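You operate a simulated robot arm through the tools that you are given. There is no shell and no other tool. Be economical: measure what you need, move in short steps, check, and stop when the job is done.

You run a simulated robot arm. Do the job below in one go: nothing can be reset, and whatever is moved stays where it is left.

Task
Put ring L2 on the blue lead, then crimp its lug.
Fine: one ring, chosen with the ring knob; use the nest of the lug's colour; leave the lead in the blue press, knob and slider as set, the other leads alone.

The check looks at the end state, three seconds after you hand in, the way a careful person would. Anything else that was tipped, shoved, dropped, spilled or broken makes it a failure.

Robot
A 7-joint arm with a two-finger parallel gripper on a trunk, on a base that drives. Base frame: it is fixed to the floor where the robot stands at the start and does not move with it; the origin is under the middle of the robot, x ahead of it, y to its left, z up; the surface under the hand at the start is at about z = 0.808. Lengths are in m, angles in degrees, forces in N, time in s.
With the tool pointing down near the work surface it reaches from about 0.36 to 0.86 m from the robot's upright axis, wherever it stands. Its first joint turns from -166.0 to 166.0 degrees. Places, roughly: blue press cradle [0.3, 0.3, 0.8]; ring knob [0.5, -0.1, 0.9]; ring press cradle [0.3, 0, 0.8]. Payload 3.43 kg.
The tool frame sits at the grasp point between the pads (the TCP): z along the fingers, y along the line on which they close. The tips reach 0.034 m beyond it. Largest opening 0.128 m; finger width 0.024, thickness 0.012; the body of the gripper, 0.048 by 0.13 m, starts 0.096 m behind the TCP.
Orientation is told as [roll, pitch, yaw] about the base's x, y, z axes, in that order, counted from this pose: with the fingers straight down and closing along the base's y, the tool's x points along the base's -x, its y along +y and its z along -z.

Tools
- The arm moves only by the tool apply_moves. Its argument "moves" is a list of rows, each a list of 7 numbers: the shift along the base's x, y, z in units of 250 mm (1.0 is 250 mm), then the turn, a rotation vector about the base's x, y, z in units of 180 degrees (1.0 is 180 degrees), then the gripper command, from -1 (fully open) to 1 (shut), values between in proportion. In form: [[tx, ty, tz, wx, wy, wz, hand], ...]. A call has 1 to 20 rows; each row is the pose to reach, as a shift and turn from the pose commanded when the call began. A call with a number of a shift or a turn outside -1 to 1 is refused whole. Rows are played at 5 a second. More than 0.05 m and 8.6 degrees between two rows, or a gripper value outside its range, and nothing of the call is played. Where a pose cannot be reached the arm comes as near as it can. A force on the tool above 90 N (or 10 N above the force at the start of the call, whichever is more), or a blocked arm, ends the call early, and 0.2 s more pass. Each finger travels about 0.153 m/s and halts on what it meets, pressing with about 30 N; the grip force reading is that of the motor and also rises with nothing between the fingers. The clock runs only during rows and for 0.2 s after the last one: add rows that repeat a pose to give the fingers time. It gives the time, the measured TCP pose, the force on the tool (base axes), the opening and the grip force at its end, in the units of the frame above (readings bear some noise), with the torque about the TCP (base axes, N m) and any sound that the robot's microphone picked up.
- Cameras (640 x 400 px; columns grow to the right, rows downward): "scene" is now at [0.1563, 0.035, 1.5511]; the picture's right is [0.57, -0.82, 0.00], its down [-0.70, -0.48, -0.53] and it looks along [0.44, 0.30, -0.85] (base axes); focal length 284 px, centre (320, 200). "wrist" rides on the gripper at [0.076, -0.011, -0.16] in the tool frame; the picture's right is [0.15, 0.99, 0.00], its down [-0.88, 0.13, -0.46] and it looks along [-0.45, 0.07, 0.89] (tool axes); focal length 234 px, centre (320, 200). There is no depth. A picture from a camera that has moved, and an enlarged one, comes with that camera's place and axes in the base frame and with its lens. The place of the scene camera against the robot may be out by one fixed shift of up to 0.018 m in any direction.
- get_image(camera): a new picture of that camera. It takes no simulated time.
- steer(legs): drives the robot by 1 to 6 legs, each [ahead, turn to the left] in m and degrees, along the robot's own axes; the way and the turn of a leg run together, so that a leg with both is an arc; at most 1.5 m and 180 degrees a leg. The arm and the cameras ride along, it lands a little off, and it stops where it bumps. It gives what a move gives.
- pan_tilt(pan, tilt): turns the head with the scene camera to pan (to the left, within 132 degrees either way) and tilt (down, from -29 to 69), counted from straight ahead of the robot. It gives what a move gives.
- enlarge(camera, box): a new picture of the part [left, top, right, bottom] of that camera's present view, enlarged. It takes no simulated time.
- close_job(): hands the job in; it is judged then, once.

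Work in short steps. Places have to be worked out from the pictures, the camera data and where the tool is seen: move nearer, look again, correct. Check each grasp and each placing, and mend what went wrong. You have 120 turns and 98 pictures in all, those below and enlarged ones among them. Open the gripper and draw the arm clear of the work before you hand the job in, unless the task says otherwise; then end with one line.

The tools are called after ">>>" as name(argument=value, ...) on one line, values as JSON. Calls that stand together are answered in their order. apply_moves: Moves the arm, as the interface text tells. Its arguments: {"type":"object","properties":{"moves":{"type":"array"}},"required":["moves"]} The other tools are called the same way: steer (legs) drives the base; pan_tilt (pan, tilt) turns the head that bears the scene camera; get_image (camera) takes a picture; enlarge (camera, box) takes an enlarged picture of a part of a camera's view; close_job () hands the job in.

At the start:

```text
t: 0.0
tcp_pos: [0.3059, 0.3588, 1.2055]
tool_rot: [0.0, 0.0, 0.0]
contact_force: [0.2, -0.4, -0.3]
wrist_torque: [0.02, -0.04, 0.01]
width: 0.1281
grip_force: 0.0
robot x, y, heading: [0.0, -0.0001, -0.1]
head pan, tilt: [34.5, 58.0]
```

scene: 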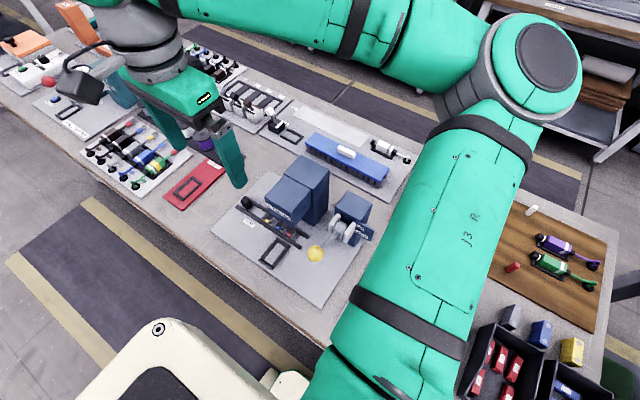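
wrist: 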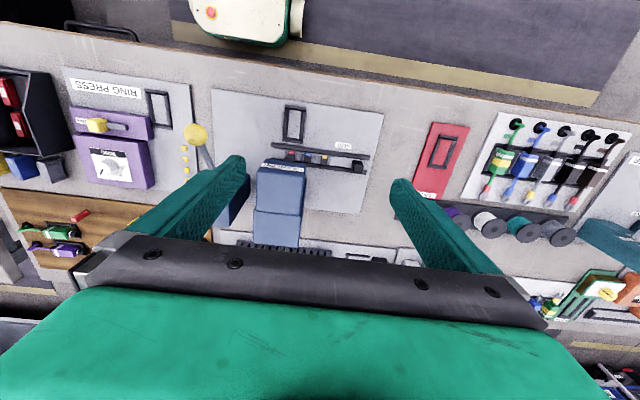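

I start by looking closer at the stations from both cameras.

>>> enlarge(camera="wrist", box=[200, 80, 400, 205])

>>> enlarge(camera="wrist", box=[460, 100, 640, 212])

>>> enlarge(camera="wrist", box=[50, 60, 230, 200])

>>> enlarge(camera="scene", box=[200, 140, 390, 310])

```text
3.20 times, centred on (300, 142) of wrist
camera zoom: at [0.2288, 0.3487, 1.364], right [-0.15, 0.99, 0.0], down [0.88, 0.13, 0.46], along [0.45, 0.07, -0.89], focal length 749 px, centre (384, 384)
```

zoom: 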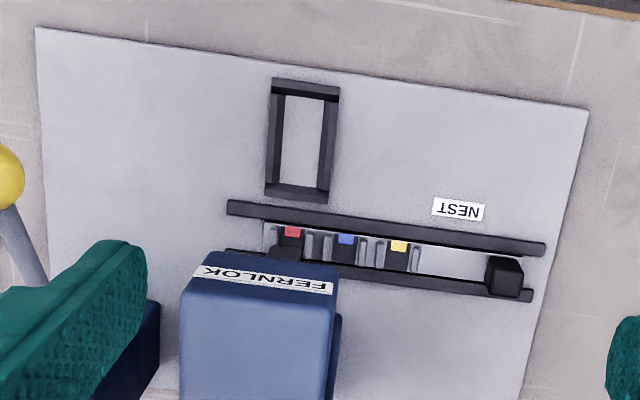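

```text
3.56 times, centred on (550, 156) of wrist
camera zoom: at [0.2288, 0.3487, 1.364], right [-0.15, 0.99, 0.0], down [0.88, 0.13, 0.46], along [0.45, 0.07, -0.89], focal length 833 px, centre (-498, 356)
```

zoom: 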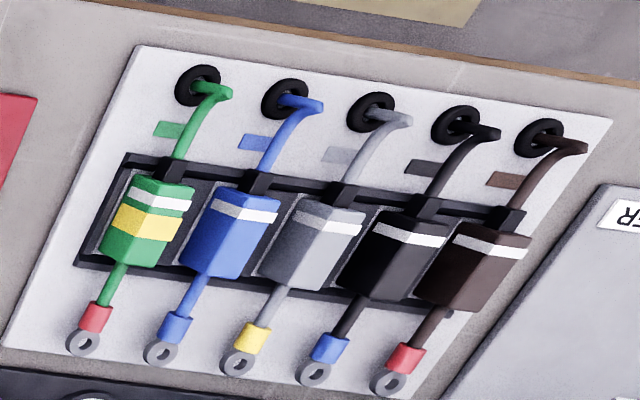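

```text
2.86 times, centred on (140, 130) of wrist
camera zoom: at [0.2288, 0.3487, 1.364], right [-0.15, 0.99, 0.0], down [0.88, 0.13, 0.46], along [0.45, 0.07, -0.89], focal length 669 px, centre (834, 400)
```

zoom: 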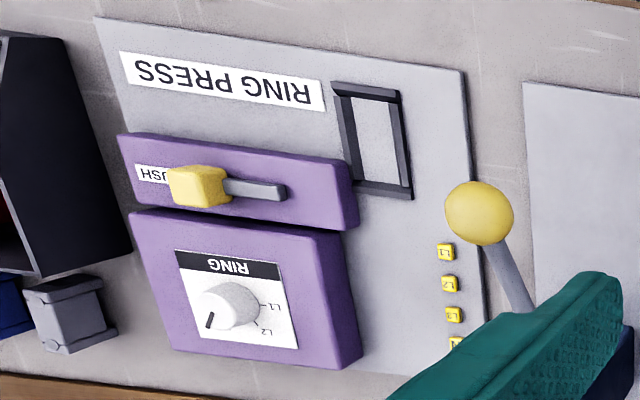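

```text
2.35 times, centred on (295, 225) of scene
camera zoom: at [0.1563, 0.035, 1.5511], right [0.57, -0.82, 0.0], down [-0.7, -0.48, -0.53], along [0.44, 0.3, -0.85], focal length 667 px, centre (379, 141)
```

zoom: 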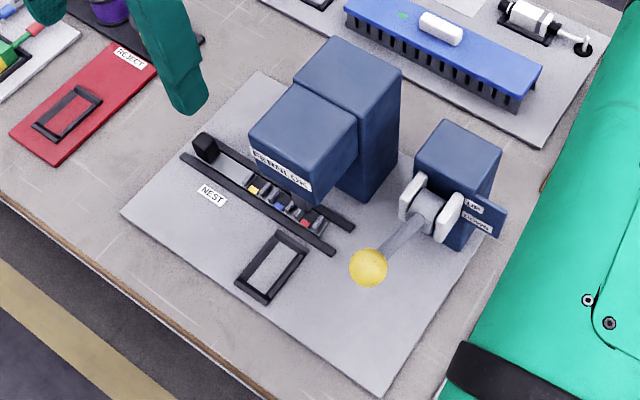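

Ring press, blue press and rack are found; blue lead at about (0.33, 0.85), beyond reach, and the cradles are too near, so I'll need to shift the base to about (-0.15, 0.3). I look around first.

>>> pan_tilt(pan=90, tilt=30)

>>> get_image(camera="scene")

>>> pan_tilt(pan=132, tilt=40)

>>> get_image(camera="scene")

>>> pan_tilt(pan=-40, tilt=50)

>>> get_image(camera="scene")

```text
t: 1.2
tcp_pos: [0.3065, 0.3591, 1.2048]
tool_rot: [0.0, 0.1, 0.1]
contact_force: [-0.1, -0.2, 0.1]
wrist_torque: [-0.02, -0.02, 0.01]
width: 0.1283
grip_force: 0.1
robot x, y, heading: [-0.0041, -0.0016, 0.3]
head pan, tilt: [90.0, 30.0]
```

```text
91 pictures are left
camera scene: at [0.0996, 0.0865, 1.5908], right [1.0, 0.0, 0.0], down [0.0, -0.5, -0.87], along [0.0, 0.87, -0.5], focal length 284 px, centre (320, 200)
```

scene: 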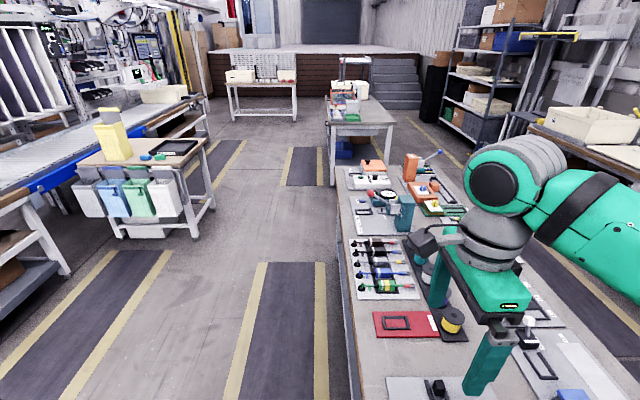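

```text
t: 2.3
tcp_pos: [0.3046, 0.3589, 1.2046]
tool_rot: [0.1, -0.1, 0.0]
contact_force: [0.4, 0.3, 0.2]
wrist_torque: [0.02, -0.01, -0.01]
width: 0.1281
grip_force: 0.0
robot x, y, heading: [-0.0023, 0.0022, 0.0]
head pan, tilt: [131.8, 40.0]
```

```text
90 pictures are left
camera scene: at [0.0429, 0.0595, 1.5755], right [0.75, 0.67, 0.0], down [0.43, -0.48, -0.77], along [-0.51, 0.57, -0.64], focal length 284 px, centre (320, 200)
```

scene: 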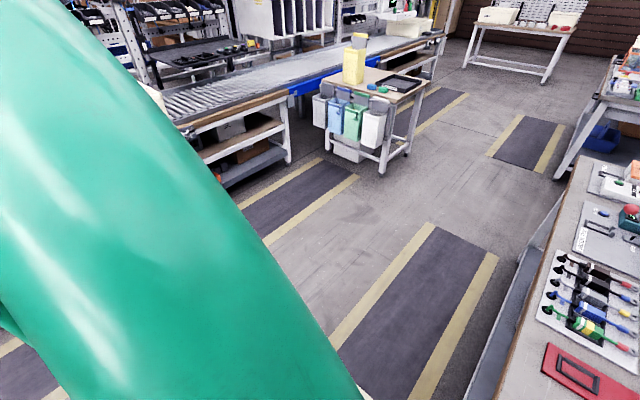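

```text
t: 4.9
tcp_pos: [0.3055, 0.36, 1.205]
tool_rot: [0.1, 0.0, 0.0]
contact_force: [-0.7, 0.5, 0.2]
wrist_torque: [0.02, -0.01, -0.01]
width: 0.1282
grip_force: 0.1
robot x, y, heading: [0.0013, -0.0038, -0.2]
head pan, tilt: [-40.0, 50.0]
```

```text
89 pictures are left
camera scene: at [0.1585, -0.0534, 1.5613], right [-0.64, -0.77, 0.0], down [-0.59, 0.49, -0.64], along [0.49, -0.41, -0.77], focal length 284 px, centre (320, 200)
```

scene: 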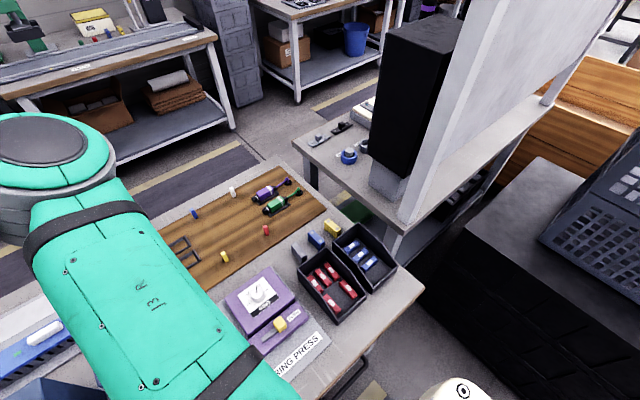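

Space behind and to the left looks free. Back off, turn, move 0.3 m along +y, turn back and come forward a little.

>>> steer(legs=[[-0.3, 0], [0, 90], [0.3, 0], [0, -90], [0.15, 0]])

>>> pan_tilt(pan=0, tilt=58)

>>> get_image(camera="scene")

>>> get_image(camera="wrist")

```text
t: 18.2
tcp_pos: [0.1537, 0.6585, 1.2057]
tool_rot: [0.0, 0.1, 0.1]
contact_force: [0.0, -0.2, 1.2]
wrist_torque: [-0.01, -0.04, 0.03]
width: 0.1283
grip_force: 0.0
robot x, y, heading: [-0.1477, 0.3007, 0.3]
head pan, tilt: [-40.0, 50.0]
```

```text
t: 19.3
tcp_pos: [0.1545, 0.657, 1.2049]
tool_rot: [0.0, 0.0, 0.2]
contact_force: [0.3, 0.6, -0.4]
wrist_torque: [-0.01, -0.03, 0.0]
width: 0.1279
grip_force: 0.1
robot x, y, heading: [-0.1483, 0.2957, 0.1]
head pan, tilt: [0.0, 58.0]
```

```text
88 pictures are left
camera scene: at [0.0183, 0.2947, 1.5511], right [0.0, -1.0, 0.0], down [-0.85, 0.0, -0.53], along [0.53, 0.0, -0.85], focal length 284 px, centre (320, 200)
```

scene: 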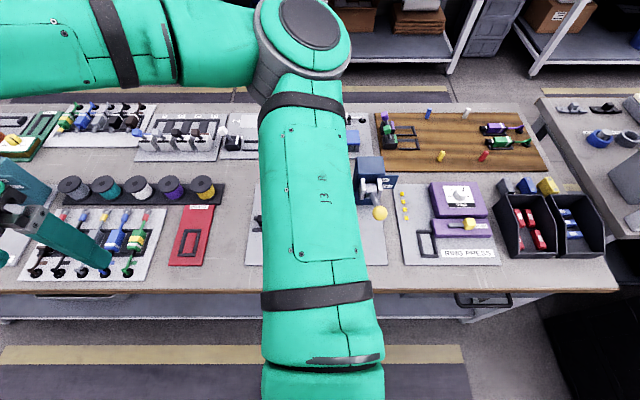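

```text
87 pictures are left
camera wrist: at [0.0775, 0.6473, 1.3641], right [-0.15, 0.99, 0.0], down [0.88, 0.13, 0.46], along [0.45, 0.07, -0.89], focal length 234 px, centre (320, 200)
```

wrist: 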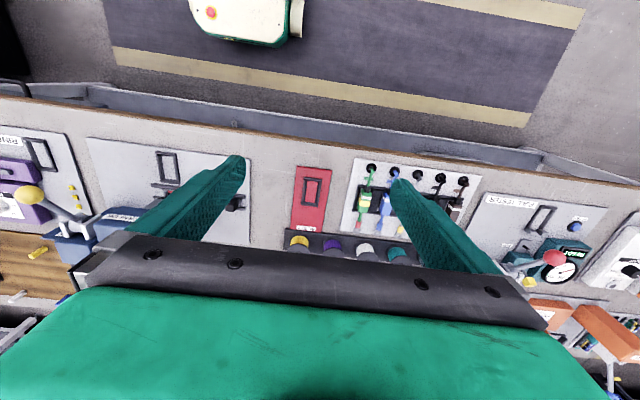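

Base is where I wanted. I zoom onto the ring press, and onto both racks.

>>> enlarge(camera="scene", box=[350, 140, 520, 270])

>>> enlarge(camera="scene", box=[0, 90, 250, 280])

>>> enlarge(camera="scene", box=[370, 95, 560, 180])

```text
3.08 times, centred on (435, 205) of scene
camera zoom: at [0.0183, 0.2947, 1.5511], right [0.0, -1.0, 0.0], down [-0.85, 0.0, -0.53], along [0.53, 0.0, -0.85], focal length 873 px, centre (-34, 185)
```

zoom: 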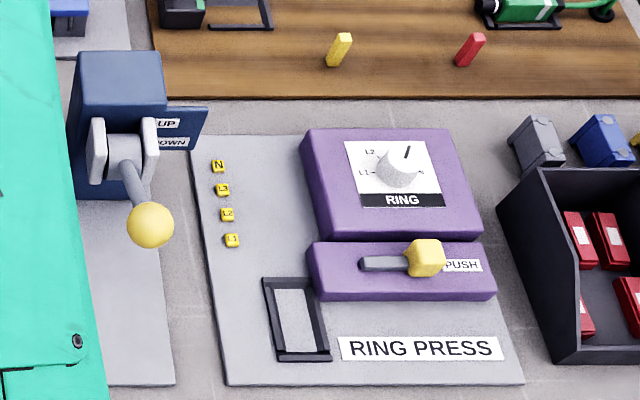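

```text
2.11 times, centred on (125, 185) of scene
camera zoom: at [0.0183, 0.2947, 1.5511], right [0.0, -1.0, 0.0], down [-0.85, 0.0, -0.53], along [0.53, 0.0, -0.85], focal length 597 px, centre (730, 232)
```

zoom: 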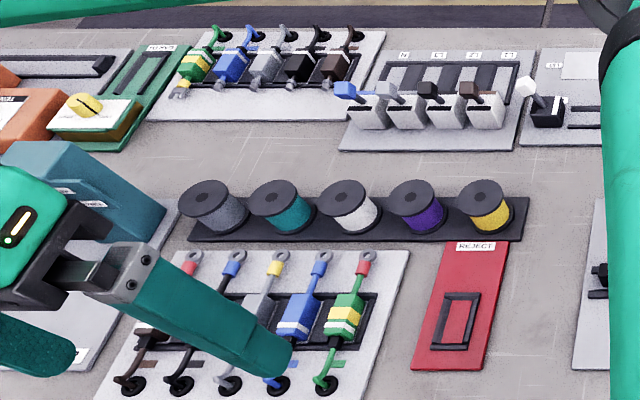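

```text
3.37 times, centred on (465, 138) of scene
camera zoom: at [0.0183, 0.2947, 1.5511], right [0.0, -1.0, 0.0], down [-0.85, 0.0, -0.53], along [0.53, 0.0, -0.85], focal length 955 px, centre (-168, 410)
```

zoom: 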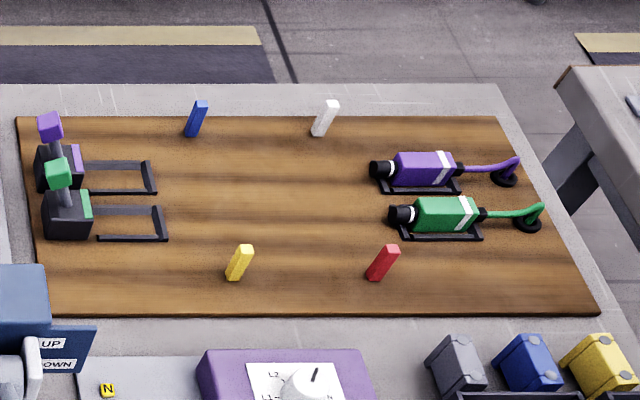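

Near rack has the lugged leads; I move over the blue lead for a close view.

>>> apply_moves(moves=[[0.04, 0.1, -0.13, 0, 0, 0, -1], [0.08, 0.2, -0.26, 0, 0, 0, -1], [0.12, 0.3, -0.4, 0, 0, 0, -1], [0.16, 0.4, -0.53, 0, 0, 0, -1], [0.2, 0.52, -0.67, 0, 0, 0, -1], [0.26, 0.64, -0.8, 0, 0, 0, -1], [0.26, 0.64, -0.8, 0, 0, 0, -1], [0.26, 0.64, -0.8, 0, 0, 0, -1]])

>>> get_image(camera="wrist")

>>> get_image(camera="scene")

```text
t: 21.1
tcp_pos: [0.2189, 0.819, 1.0041]
tool_rot: [0.0, -0.1, 0.0]
contact_force: [0.2, -0.1, 0.4]
wrist_torque: [0.0, 0.01, 0.0]
width: 0.1282
grip_force: 0.0
robot x, y, heading: [-0.1539, 0.3, 0.2]
head pan, tilt: [0.0, 58.0]
```

```text
83 pictures are left
camera wrist: at [0.1428, 0.8081, 1.1635], right [-0.15, 0.99, 0.0], down [0.88, 0.13, 0.46], along [0.45, 0.07, -0.89], focal length 234 px, centre (320, 200)
```

wrist: 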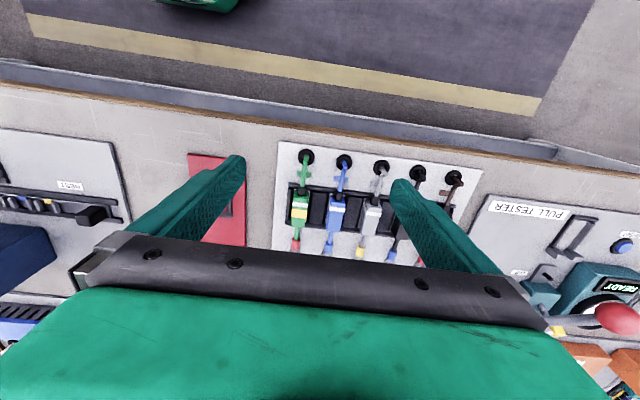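

```text
82 pictures are left
camera scene: at [0.0183, 0.2948, 1.5511], right [0.01, -1.0, 0.0], down [-0.85, 0.0, -0.53], along [0.53, 0.0, -0.85], focal length 284 px, centre (320, 200)
```

scene: 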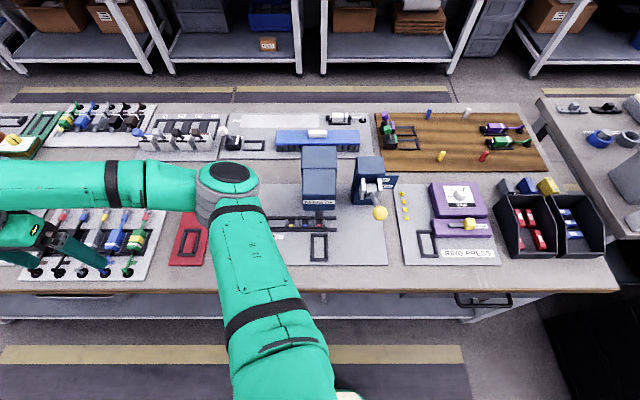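

>>> enlarge(camera="wrist", box=[240, 130, 480, 270])

>>> enlarge(camera="scene", box=[230, 130, 410, 280])

```text
2.67 times, centred on (360, 200) of wrist
camera zoom: at [0.1428, 0.8081, 1.1635], right [-0.15, 0.99, 0.0], down [0.88, 0.13, 0.46], along [0.45, 0.07, -0.89], focal length 624 px, centre (213, 200)
```

zoom: 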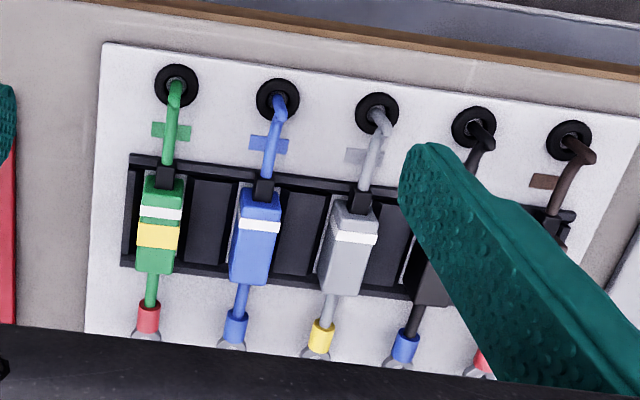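

```text
2.67 times, centred on (320, 205) of scene
camera zoom: at [0.0183, 0.2948, 1.5511], right [0.01, -1.0, 0.0], down [-0.85, 0.0, -0.53], along [0.53, 0.0, -0.85], focal length 756 px, centre (320, 187)
```

zoom: 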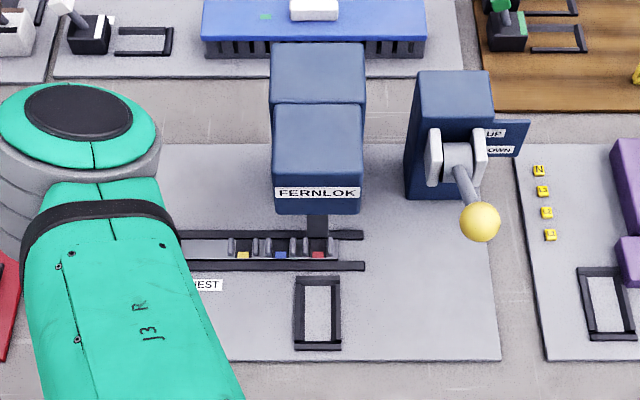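

Two views agree on the blue lead's body at about (0.335, 0.865, 0.82), leads spaced 62 mm. I go above it with the fingers narrowed and look.

>>> apply_moves(moves=[[0.15, 0.06, 0, 0, 0, 0, -0.4], [0.3, 0.12, -0.1, 0, 0, 0, 0.0], [0.464, 0.184, -0.2, 0, 0, 0, 0.2], [0.464, 0.184, -0.3, 0, 0, 0, 0.2], [0.464, 0.184, -0.3, 0, 0, 0, 0.2]])

>>> enlarge(camera="wrist", box=[200, 60, 440, 260])

```text
refused: row 3 steps farther than a row can; nothing moved
```

```text
2.00 times, centred on (320, 160) of wrist
camera zoom: at [0.1428, 0.8081, 1.1635], right [-0.15, 0.99, 0.0], down [0.88, 0.13, 0.46], along [0.45, 0.07, -0.89], focal length 468 px, centre (320, 280)
```

zoom: 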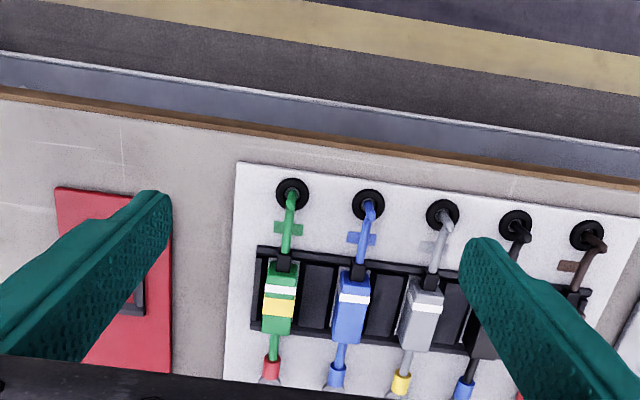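

The step limit tripped; same move with smaller rows.

>>> apply_moves(moves=[[0.12, 0.046, -0.05, 0, 0, 0, -0.4], [0.24, 0.09, -0.1, 0, 0, 0, 0.0], [0.36, 0.138, -0.16, 0, 0, 0, 0.2], [0.464, 0.184, -0.23, 0, 0, 0, 0.2], [0.464, 0.184, -0.3, 0, 0, 0, 0.2], [0.464, 0.184, -0.3, 0, 0, 0, 0.2]])

>>> enlarge(camera="wrist", box=[200, 60, 440, 260])

```text
t: 22.5
tcp_pos: [0.3352, 0.8645, 0.9308]
tool_rot: [0.0, 0.0, 0.2]
contact_force: [-0.4, 0.5, 0.0]
wrist_torque: [0.01, -0.03, -0.01]
width: 0.0512
grip_force: 0.1
robot x, y, heading: [-0.1517, 0.2994, 0.2]
head pan, tilt: [0.0, 58.0]
```

```text
2.00 times, centred on (320, 160) of wrist
camera zoom: at [0.2585, 0.854, 1.089], right [-0.15, 0.99, 0.0], down [0.88, 0.13, 0.46], along [0.45, 0.07, -0.89], focal length 468 px, centre (320, 280)
```

zoom: 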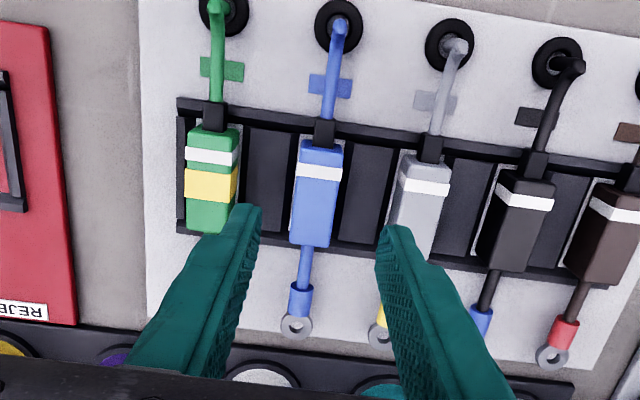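

Aligned in y (body centre y≈0.864, x≈0.335). Descend part way and check.

>>> apply_moves(moves=[[0, 0, -0.1, 0, 0, 0, 0.2], [0, 0, -0.2, 0, 0, 0, 0.2], [0, 0, -0.25, 0, 0, 0, 0.2], [0, 0, -0.25, 0, 0, 0, 0.2]])

>>> enlarge(camera="wrist", box=[200, 20, 440, 220])

>>> enlarge(camera="scene", box=[20, 190, 180, 290])

```text
t: 23.5
tcp_pos: [0.335, 0.8647, 0.8671]
tool_rot: [0.1, -0.2, 0.2]
contact_force: [-0.1, 0.6, -0.1]
wrist_torque: [0.01, 0.04, 0.0]
width: 0.051
grip_force: 0.0
robot x, y, heading: [-0.1515, 0.2953, 0.5]
head pan, tilt: [0.0, 58.0]
```

```text
2.00 times, centred on (320, 120) of wrist
camera zoom: at [0.2585, 0.8539, 1.0265], right [-0.15, 0.99, 0.0], down [0.88, 0.13, 0.46], along [0.45, 0.07, -0.89], focal length 468 px, centre (320, 360)
```

zoom: 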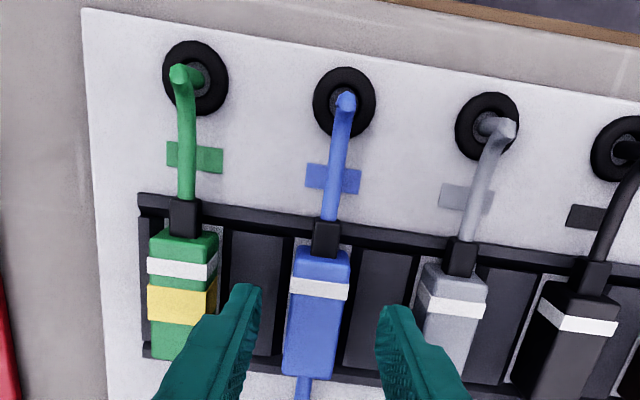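

```text
4.00 times, centred on (100, 240) of scene
camera zoom: at [0.0183, 0.2948, 1.5511], right [0.01, -1.0, 0.0], down [-0.85, 0.0, -0.53], along [0.53, 0.0, -0.85], focal length 1135 px, centre (1200, 40)
```

zoom: 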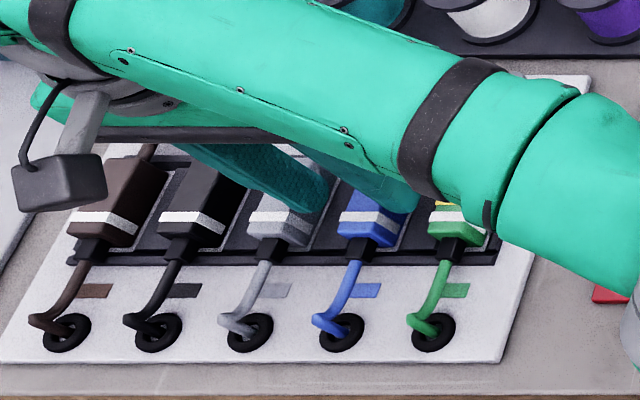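

Centred on the body. Lower to TCP z≈0.854 and close.

>>> apply_moves(moves=[[0, 0, -0.025, 0, 0, 0, 0.2], [0, 0, -0.052, 0, 0, 0, 0.2], [0, 0, -0.052, 0, 0, 0, 0.2]])

>>> apply_moves(moves=[[0, 0, 0, 0, 0, 0, 0.4], [0, 0, 0, 0, 0, 0, 0.6], [0, 0, 0, 0, 0, 0, 0.8], [0, 0, 0, 0, 0, 0, 0.9], [0, 0, 0, 0, 0, 0, 0.9]])

>>> enlarge(camera="wrist", box=[200, 20, 440, 220])

```text
t: 24.3
tcp_pos: [0.3345, 0.8654, 0.8538]
tool_rot: [0.1, 0.0, 0.3]
contact_force: [0.1, 0.2, 0.1]
wrist_torque: [0.01, -0.01, 0.0]
width: 0.0512
grip_force: 0.0
robot x, y, heading: [-0.1526, 0.3004, 0.2]
head pan, tilt: [0.0, 58.0]
```

```text
t: 25.5
tcp_pos: [0.335, 0.8648, 0.8551]
tool_rot: [0.0, -0.1, 0.2]
contact_force: [0.3, -1.1, 0.7]
wrist_torque: [-0.05, -0.01, -0.06]
width: 0.0232
grip_force: 29.8
robot x, y, heading: [-0.1499, 0.2986, 0.4]
head pan, tilt: [0.0, 58.0]
```

```text
2.00 times, centred on (320, 120) of wrist
camera zoom: at [0.2585, 0.8536, 1.0137], right [-0.15, 0.99, 0.0], down [0.88, 0.13, 0.46], along [0.45, 0.07, -0.89], focal length 468 px, centre (320, 360)
```

zoom: 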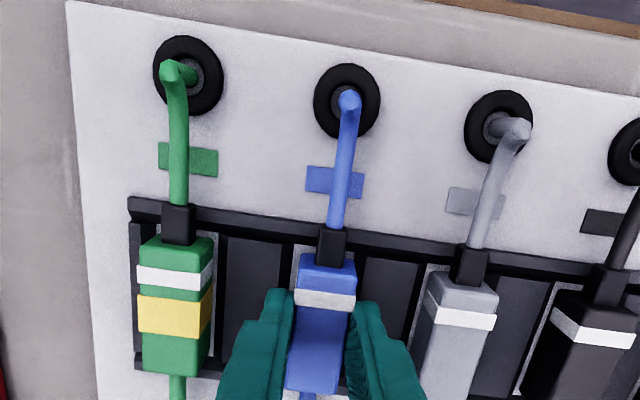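

Held (23 mm, 30 N). Lift straight up by 4 cm and look at the cable's behaviour.

>>> apply_moves(moves=[[0, 0, 0.06, 0, 0, 0, 0.9], [0, 0, 0.12, 0, 0, 0, 0.9], [0, 0, 0.2, 0, 0, 0, 0.9], [0, 0, 0.28, 0, 0, 0, 0.9], [0, 0, 0.28, 0, 0, 0, 0.9]])

>>> get_image(camera="wrist")

>>> enlarge(camera="scene", box=[20, 190, 180, 290])

```text
t: 26.7
tcp_pos: [0.3333, 0.8626, 0.9238]
tool_rot: [-0.1, 0.1, 0.1]
contact_force: [0.0, -0.2, -0.5]
wrist_torque: [-0.01, -0.01, 0.02]
width: 0.0229
grip_force: 29.8
robot x, y, heading: [-0.1455, 0.3014, 0.4]
head pan, tilt: [0.0, 58.0]
```

```text
74 pictures are left
camera wrist: at [0.2579, 0.8528, 1.0832], right [-0.15, 0.99, 0.0], down [0.88, 0.13, 0.46], along [0.45, 0.07, -0.89], focal length 234 px, centre (320, 200)
```

wrist: 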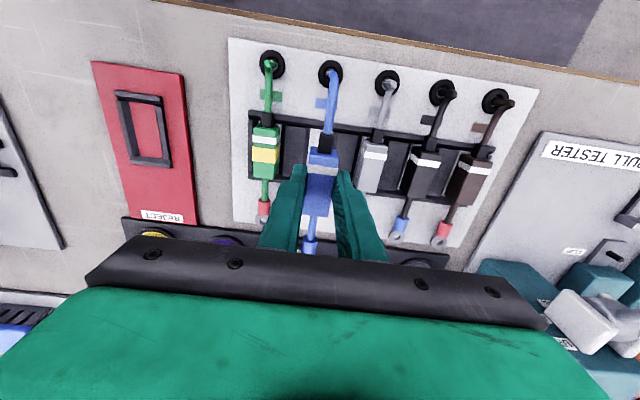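

```text
4.00 times, centred on (100, 240) of scene
camera zoom: at [0.0183, 0.2948, 1.5511], right [0.01, -1.0, 0.0], down [-0.85, 0.0, -0.53], along [0.53, 0.0, -0.85], focal length 1135 px, centre (1200, 40)
```

zoom: 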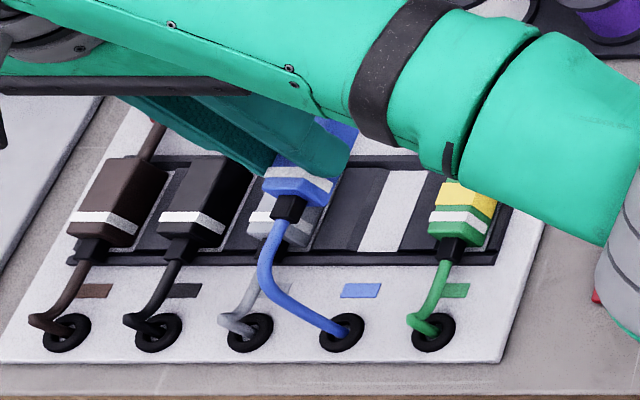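

The cable follows elastically. I carry the lead up and toward -y at x≈0.27, z≈1.05, in several calls.

>>> apply_moves(moves=[[0, 0, 0.16, 0, 0, 0, 0.9], [-0.03, 0, 0.33, 0, 0, 0, 0.9], [-0.08, -0.08, 0.48, 0, 0, 0, 0.9], [-0.14, -0.25, 0.5, 0, 0, 0, 0.9], [-0.2, -0.43, 0.5, 0, 0, 0, 0.9], [-0.25, -0.61, 0.5, 0, 0, 0, 0.9], [-0.25, -0.8, 0.5, 0, 0, 0, 0.9], [-0.25, -0.99, 0.5, 0, 0, 0, 0.9]])

>>> apply_moves(moves=[[0, -0.19, 0, 0, 0, 0, 0.9], [0, -0.38, 0, 0, 0, 0, 0.9], [0, -0.57, 0, 0, 0, 0, 0.9], [0, -0.76, 0, 0, 0, 0, 0.9], [0, -0.95, 0, 0, 0, 0, 0.9]])

>>> get_image(camera="wrist")

>>> get_image(camera="scene")

```text
t: 28.5
tcp_pos: [0.2714, 0.6162, 1.049]
tool_rot: [-0.1, 0.0, 0.2]
contact_force: [0.0, -0.1, -0.2]
wrist_torque: [-0.02, 0.03, 0.01]
width: 0.023
grip_force: 29.9
robot x, y, heading: [-0.1494, 0.3008, 0.3]
head pan, tilt: [0.0, 58.0]
```

```text
t: 29.7
tcp_pos: [0.2724, 0.3781, 1.0505]
tool_rot: [0.0, 0.0, 0.2]
contact_force: [-0.5, 0.2, -1.5]
wrist_torque: [-0.05, 0.04, -0.03]
width: 0.0232
grip_force: 30.3
robot x, y, heading: [-0.1501, 0.2967, 0.3]
head pan, tilt: [0.0, 58.0]
```

```text
72 pictures are left
camera wrist: at [0.1958, 0.3678, 1.2087], right [-0.15, 0.99, 0.0], down [0.88, 0.13, 0.46], along [0.45, 0.07, -0.89], focal length 234 px, centre (320, 200)
```

wrist: 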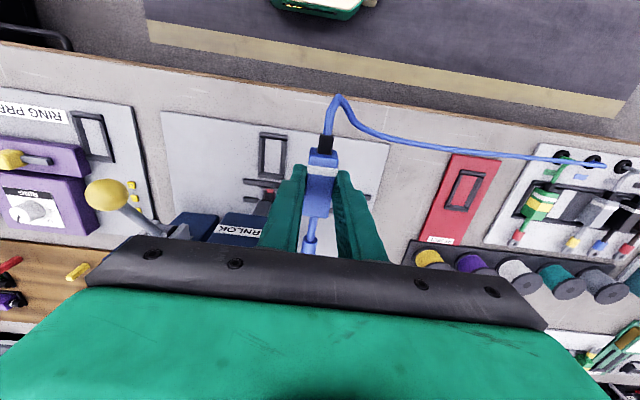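

```text
71 pictures are left
camera scene: at [0.0187, 0.295, 1.551], right [0.01, -1.0, 0.0], down [-0.85, -0.01, -0.53], along [0.53, 0.0, -0.85], focal length 284 px, centre (320, 200)
```

scene: 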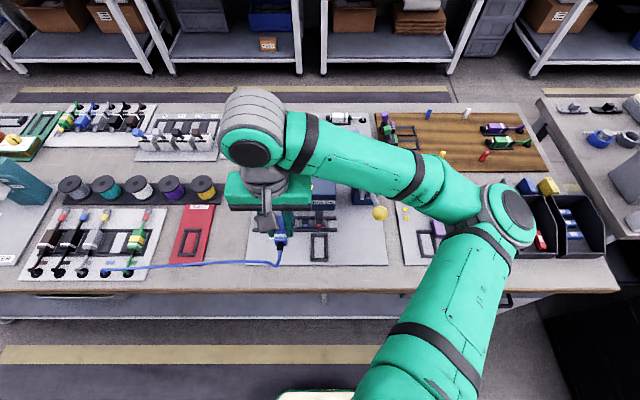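

Cable trails fine. Continue to above the ring press cradle.

>>> apply_moves(moves=[[0, -0.19, 0, 0, 0, 0, 0.9], [0, -0.38, 0, 0, 0, 0, 0.9], [0, -0.57, 0, 0, 0, 0, 0.9], [0, -0.76, 0, 0, 0, 0, 0.9], [0, -0.95, 0, 0, 0, 0, 0.9]])

>>> apply_moves(moves=[[0, -0.19, 0, 0, 0, 0, 0.9], [0, -0.38, 0, 0, 0, 0, 0.9], [0, -0.45, 0, 0, 0, 0, 0.9]])

>>> get_image(camera="wrist")

>>> enlarge(camera="wrist", box=[120, 70, 420, 260])

```text
t: 30.9
tcp_pos: [0.2729, 0.1411, 1.0491]
tool_rot: [0.0, 0.0, 0.2]
contact_force: [0.3, -0.1, -1.3]
wrist_torque: [-0.01, 0.06, 0.0]
width: 0.023
grip_force: 29.8
robot x, y, heading: [-0.1487, 0.2951, 0.4]
head pan, tilt: [0.0, 58.0]
```

```text
t: 31.7
tcp_pos: [0.2729, 0.0284, 1.0501]
tool_rot: [0.1, 0.1, 0.2]
contact_force: [0.7, -0.1, -0.9]
wrist_torque: [-0.02, 0.01, -0.02]
width: 0.0231
grip_force: 30.4
robot x, y, heading: [-0.1462, 0.2959, 0.3]
head pan, tilt: [0.0, 58.0]
```

```text
70 pictures are left
camera wrist: at [0.1954, 0.0178, 1.2087], right [-0.15, 0.99, 0.0], down [0.88, 0.13, 0.46], along [0.45, 0.07, -0.89], focal length 234 px, centre (320, 200)
```

wrist: 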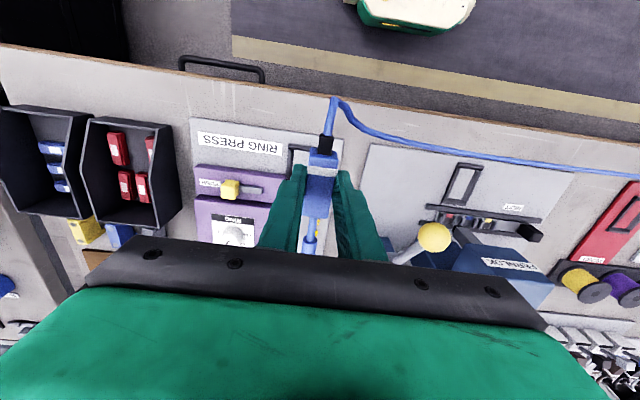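

```text
2.11 times, centred on (270, 165) of wrist
camera zoom: at [0.1954, 0.0178, 1.2087], right [-0.15, 0.99, 0.0], down [0.88, 0.13, 0.46], along [0.45, 0.07, -0.89], focal length 493 px, centre (425, 274)
```

zoom: 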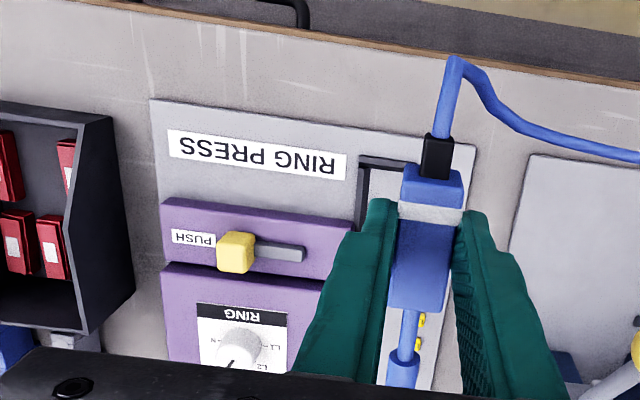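

I study the cradle's walls from the scene camera before lowering.

>>> enlarge(camera="scene", box=[280, 210, 360, 270])

>>> enlarge(camera="scene", box=[390, 170, 510, 270])

```text
6.67 times, centred on (320, 240) of scene
camera zoom: at [0.0183, 0.2946, 1.5511], right [0.01, -1.0, 0.0], down [-0.85, 0.0, -0.53], along [0.53, 0.0, -0.85], focal length 1891 px, centre (320, -67)
```

zoom: 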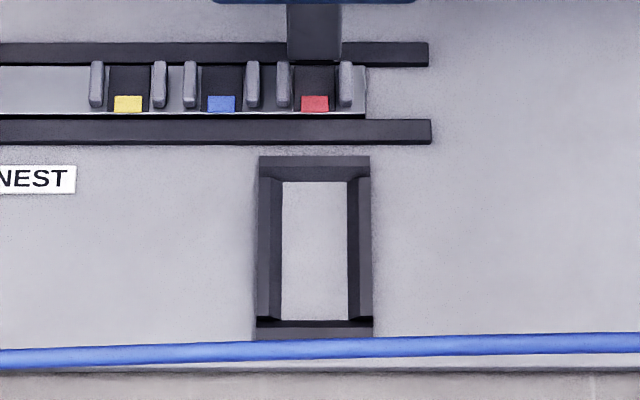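

```text
4.00 times, centred on (450, 220) of scene
camera zoom: at [0.0183, 0.2946, 1.5511], right [0.01, -1.0, 0.0], down [-0.85, 0.0, -0.53], along [0.53, 0.0, -0.85], focal length 1135 px, centre (-200, 120)
```

zoom: 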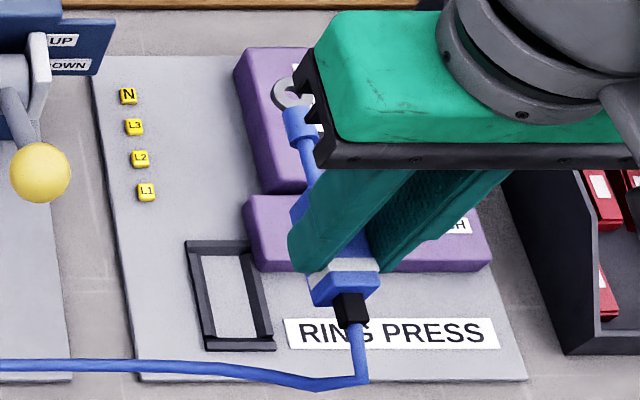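

Cradle from wrist views: centre ≈ (0.336, 0.010), walls ≈ 9 mm tall, purple box front face at x≈0.354 beside it. I come down above it, slightly back, and check alignment.

>>> apply_moves(moves=[[0.1, -0.03, -0.1, 0, 0, 0, 0.9], [0.18, -0.06, -0.24, 0, 0, 0, 0.9], [0.24, -0.074, -0.38, 0, 0, 0, 0.9], [0.24, -0.074, -0.5, 0, 0, 0, 0.9], [0.24, -0.074, -0.5, 0, 0, 0, 0.9]])

>>> enlarge(camera="wrist", box=[200, 30, 440, 230])

>>> enlarge(camera="scene", box=[390, 170, 510, 270])

```text
t: 32.9
tcp_pos: [0.3318, 0.0108, 0.9233]
tool_rot: [0.0, 0.1, 0.2]
contact_force: [0.4, 0.2, -1.3]
wrist_torque: [-0.01, 0.0, 0.03]
width: 0.0234
grip_force: 30.2
robot x, y, heading: [-0.1467, 0.3015, 0.3]
head pan, tilt: [0.0, 58.0]
```

```text
2.00 times, centred on (320, 130) of wrist
camera zoom: at [0.2553, -0.0008, 1.0832], right [-0.15, 0.99, 0.0], down [0.88, 0.13, 0.46], along [0.45, 0.07, -0.89], focal length 468 px, centre (320, 340)
```

zoom: 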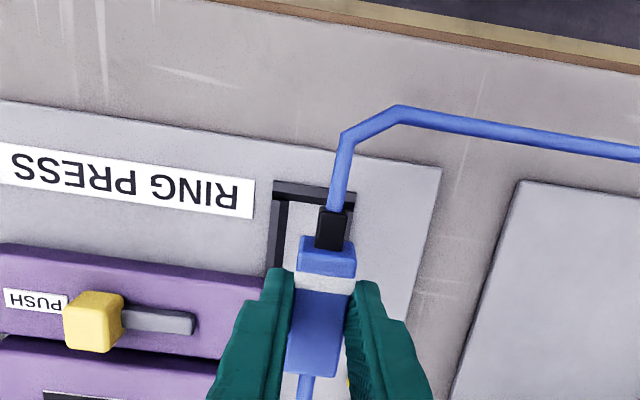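

```text
4.00 times, centred on (450, 220) of scene
camera zoom: at [0.0183, 0.2945, 1.5511], right [0.01, -1.0, 0.0], down [-0.85, 0.0, -0.53], along [0.53, 0.0, -0.85], focal length 1135 px, centre (-200, 120)
```

zoom: 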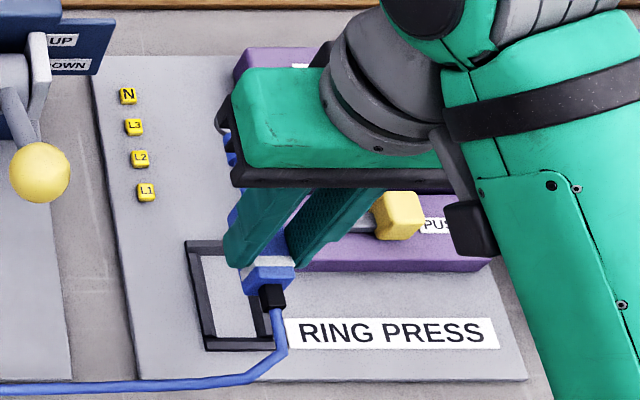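

Refined: cradle centre ≈ (0.338, 0.004). Shift to TCP (0.337, 0.004) and lower to z≈0.872.

>>> apply_moves(moves=[[0.018, -0.026, 0, 0, 0, 0, 0.9], [0.018, -0.026, -0.1, 0, 0, 0, 0.9], [0.018, -0.026, -0.2, 0, 0, 0, 0.9], [0.018, -0.026, -0.2, 0, 0, 0, 0.9]])

>>> enlarge(camera="wrist", box=[220, 20, 420, 190])

>>> enlarge(camera="scene", box=[400, 190, 480, 270])

```text
t: 33.9
tcp_pos: [0.3366, 0.0031, 0.8741]
tool_rot: [0.0, 0.0, 0.2]
contact_force: [0.5, 0.4, -1.2]
wrist_torque: [-0.01, 0.02, -0.01]
width: 0.0229
grip_force: 30.6
robot x, y, heading: [-0.1459, 0.2954, 0.3]
head pan, tilt: [0.0, 58.0]
```

```text
2.35 times, centred on (320, 105) of wrist
camera zoom: at [0.2603, -0.0067, 1.0338], right [-0.15, 0.99, 0.0], down [0.88, 0.13, 0.46], along [0.45, 0.07, -0.89], focal length 551 px, centre (320, 424)
```

zoom: 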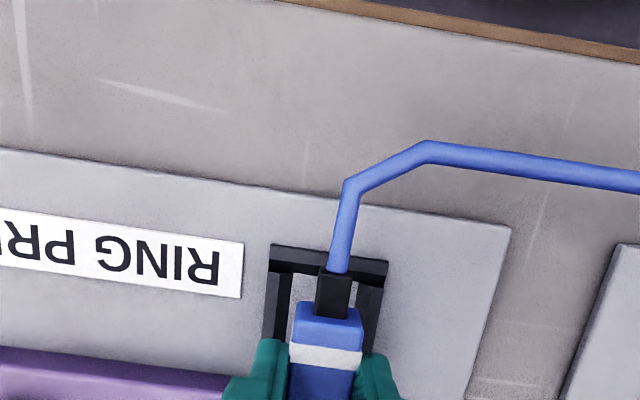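

```text
5.00 times, centred on (440, 230) of scene
camera zoom: at [0.0182, 0.2945, 1.5511], right [0.01, -1.0, 0.0], down [-0.85, 0.0, -0.53], along [0.53, 0.0, -0.85], focal length 1418 px, centre (-280, 50)
```

zoom: 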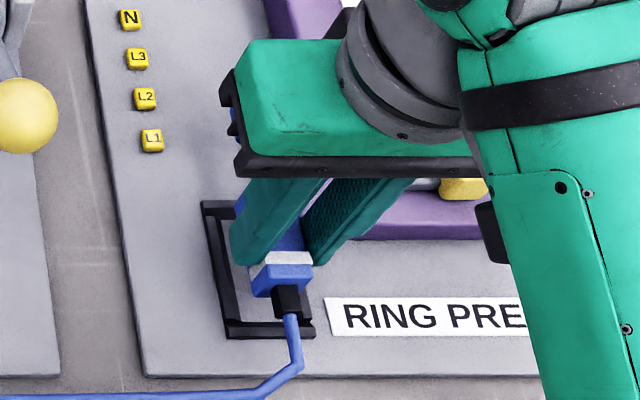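

Alignment within 1–2 mm. Lower to z≈0.858.

>>> apply_moves(moves=[[0, -0.004, -0.03, 0, 0, 0, 0.9], [0, -0.004, -0.05, 0, 0, 0, 0.9], [0, -0.004, -0.062, 0, 0, 0, 0.9], [0, -0.004, -0.062, 0, 0, 0, 0.9]])

>>> enlarge(camera="wrist", box=[220, 20, 420, 190])

```text
t: 34.9
tcp_pos: [0.3372, 0.0037, 0.8588]
tool_rot: [0.0, 0.0, 0.1]
contact_force: [-0.6, 1.0, 0.1]
wrist_torque: [-0.03, 0.04, 0.02]
width: 0.0233
grip_force: 30.0
robot x, y, heading: [-0.1518, 0.2968, 0.4]
head pan, tilt: [0.0, 58.0]
```

```text
2.35 times, centred on (320, 105) of wrist
camera zoom: at [0.2605, -0.0078, 1.0177], right [-0.15, 0.99, 0.0], down [0.88, 0.13, 0.46], along [0.45, 0.07, -0.89], focal length 551 px, centre (320, 424)
```

zoom: 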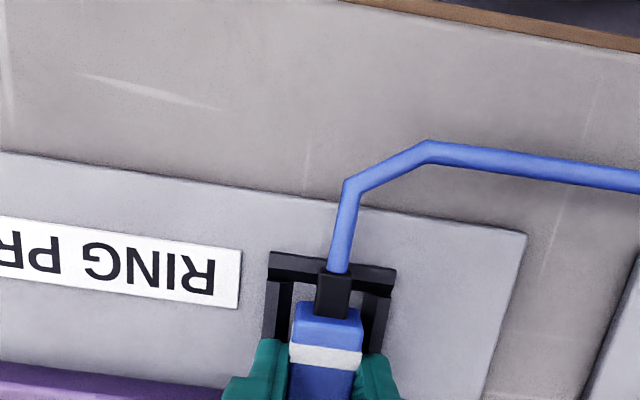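

No contact yet; lower further in small steps to feel for it.

>>> apply_moves(moves=[[0, 0, -0.008, 0, 0, 0, 0.9], [0, 0, -0.016, 0, 0, 0, 0.9], [0, 0, -0.016, 0, 0, 0, 0.9]])

```text
t: 35.7
tcp_pos: [0.3371, 0.0023, 0.8551]
tool_rot: [0.0, 0.0, 0.2]
contact_force: [-0.1, 0.6, 0.4]
wrist_torque: [-0.04, 0.03, -0.02]
width: 0.0229
grip_force: 29.9
robot x, y, heading: [-0.1507, 0.2983, 0.2]
head pan, tilt: [0.0, 58.0]
```

At the rack's own resting height with no wall contact. Open a little and check.

>>> apply_moves(moves=[[0, 0, 0, 0, 0, 0, 0.6], [0, 0, 0, 0, 0, 0, 0.45], [0, 0, 0, 0, 0, 0, 0.4], [0, 0, 0, 0, 0, 0, 0.4]])

>>> enlarge(camera="wrist", box=[220, 20, 420, 190])

```text
t: 36.7
tcp_pos: [0.3373, 0.0033, 0.8537]
tool_rot: [-0.1, 0.0, 0.1]
contact_force: [0.2, 0.4, -0.6]
wrist_torque: [0.01, 0.0, 0.01]
width: 0.0386
grip_force: 0.0
robot x, y, heading: [-0.1463, 0.295, 0.1]
head pan, tilt: [0.0, 58.0]
```

```text
2.35 times, centred on (320, 105) of wrist
camera zoom: at [0.2606, -0.0079, 1.0142], right [-0.15, 0.99, 0.0], down [0.88, 0.13, 0.46], along [0.45, 0.07, -0.89], focal length 551 px, centre (320, 424)
```

zoom: 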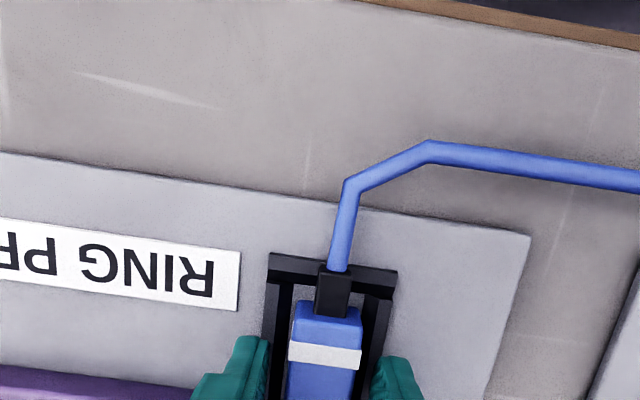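

Released; the lead stays between the walls. Draw up and look.

>>> apply_moves(moves=[[0, 0, 0.1, 0, 0, 0, 0.4], [0, 0, 0.25, 0, 0, 0, 0.4], [0, 0, 0.42, 0, 0, 0, 0.4], [-0.1, 0, 0.55, 0, 0, 0, 0.2], [-0.1, 0, 0.55, 0, 0, 0, 0.2]])

>>> get_image(camera="wrist")

>>> enlarge(camera="wrist", box=[170, 80, 410, 240])

```text
t: 37.9
tcp_pos: [0.3123, 0.0024, 0.993]
tool_rot: [0.1, 0.0, 0.0]
contact_force: [-0.1, 0.0, -0.4]
wrist_torque: [0.02, -0.02, 0.03]
width: 0.051
grip_force: 0.2
robot x, y, heading: [-0.1487, 0.3013, 0.4]
head pan, tilt: [0.0, 58.0]
```

```text
60 pictures are left
camera wrist: at [0.2352, -0.0079, 1.152], right [-0.15, 0.99, 0.0], down [0.88, 0.13, 0.46], along [0.45, 0.07, -0.89], focal length 234 px, centre (320, 200)
```

wrist: 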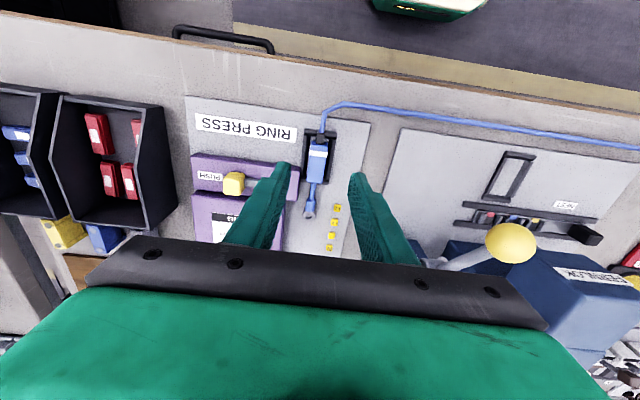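

```text
2.50 times, centred on (290, 160) of wrist
camera zoom: at [0.2352, -0.0079, 1.152], right [-0.15, 0.99, 0.0], down [0.88, 0.13, 0.46], along [0.45, 0.07, -0.89], focal length 585 px, centre (395, 300)
```

zoom: 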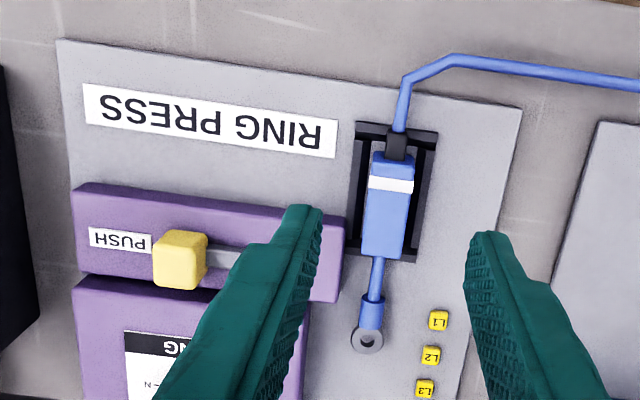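

The lead is seated with its lug forward. Now to the knob: move above it, about (0.445, -0.08).

>>> apply_moves(moves=[[0.1, -0.1, 0.12, 0, 0, 0, 0.0], [0.22, -0.2, 0.12, 0, 0, 0, 0.0], [0.36, -0.28, 0.12, 0, 0, 0, 0.2], [0.52, -0.33, 0.12, 0, 0, 0, 0.2], [0.52, -0.33, 0.0, 0, 0, 0, 0.2], [0.52, -0.33, 0.0, 0, 0, 0, 0.2]])

>>> enlarge(camera="wrist", box=[200, 90, 440, 250])

>>> get_image(camera="scene")

```text
t: 39.3
tcp_pos: [0.4434, -0.0799, 0.9913]
tool_rot: [0.0, 0.0, 0.3]
contact_force: [-0.1, 0.3, -0.9]
wrist_torque: [-0.01, 0.0, 0.01]
width: 0.0513
grip_force: 0.1
robot x, y, heading: [-0.1486, 0.2959, 0.5]
head pan, tilt: [0.0, 58.0]
```

```text
2.50 times, centred on (320, 170) of wrist
camera zoom: at [0.3657, -0.0907, 1.1519], right [-0.15, 0.99, 0.0], down [0.88, 0.13, 0.46], along [0.45, 0.07, -0.89], focal length 585 px, centre (320, 275)
```

zoom: 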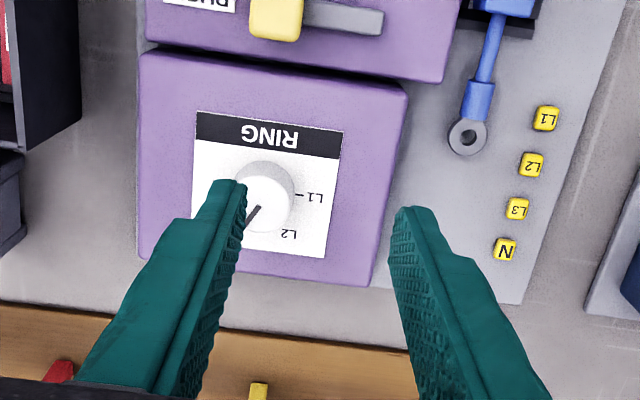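

```text
57 pictures are left
camera scene: at [0.0183, 0.2945, 1.5511], right [0.01, -1.0, 0.0], down [-0.85, 0.0, -0.53], along [0.53, 0.0, -0.85], focal length 284 px, centre (320, 200)
```

scene: 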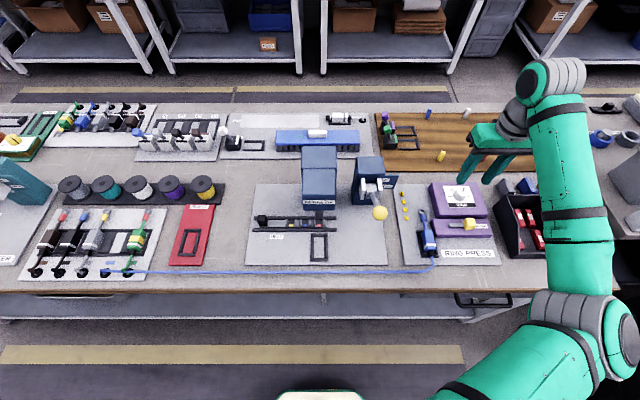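

>>> enlarge(camera="scene", box=[420, 170, 500, 240])

```text
5.71 times, centred on (460, 205) of scene
camera zoom: at [0.0183, 0.2945, 1.5511], right [0.01, -1.0, 0.0], down [-0.85, 0.0, -0.53], along [0.53, 0.0, -0.85], focal length 1621 px, centre (-480, 171)
```

zoom: 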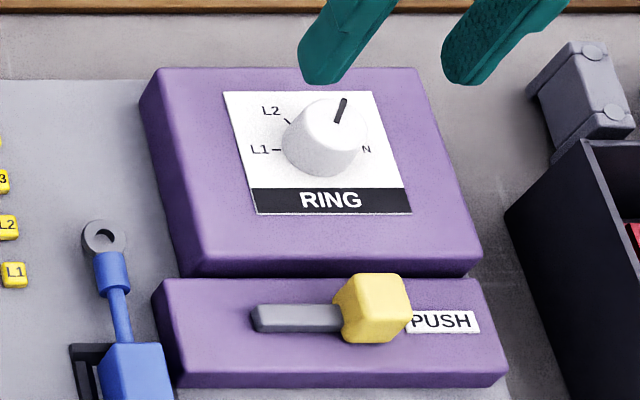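

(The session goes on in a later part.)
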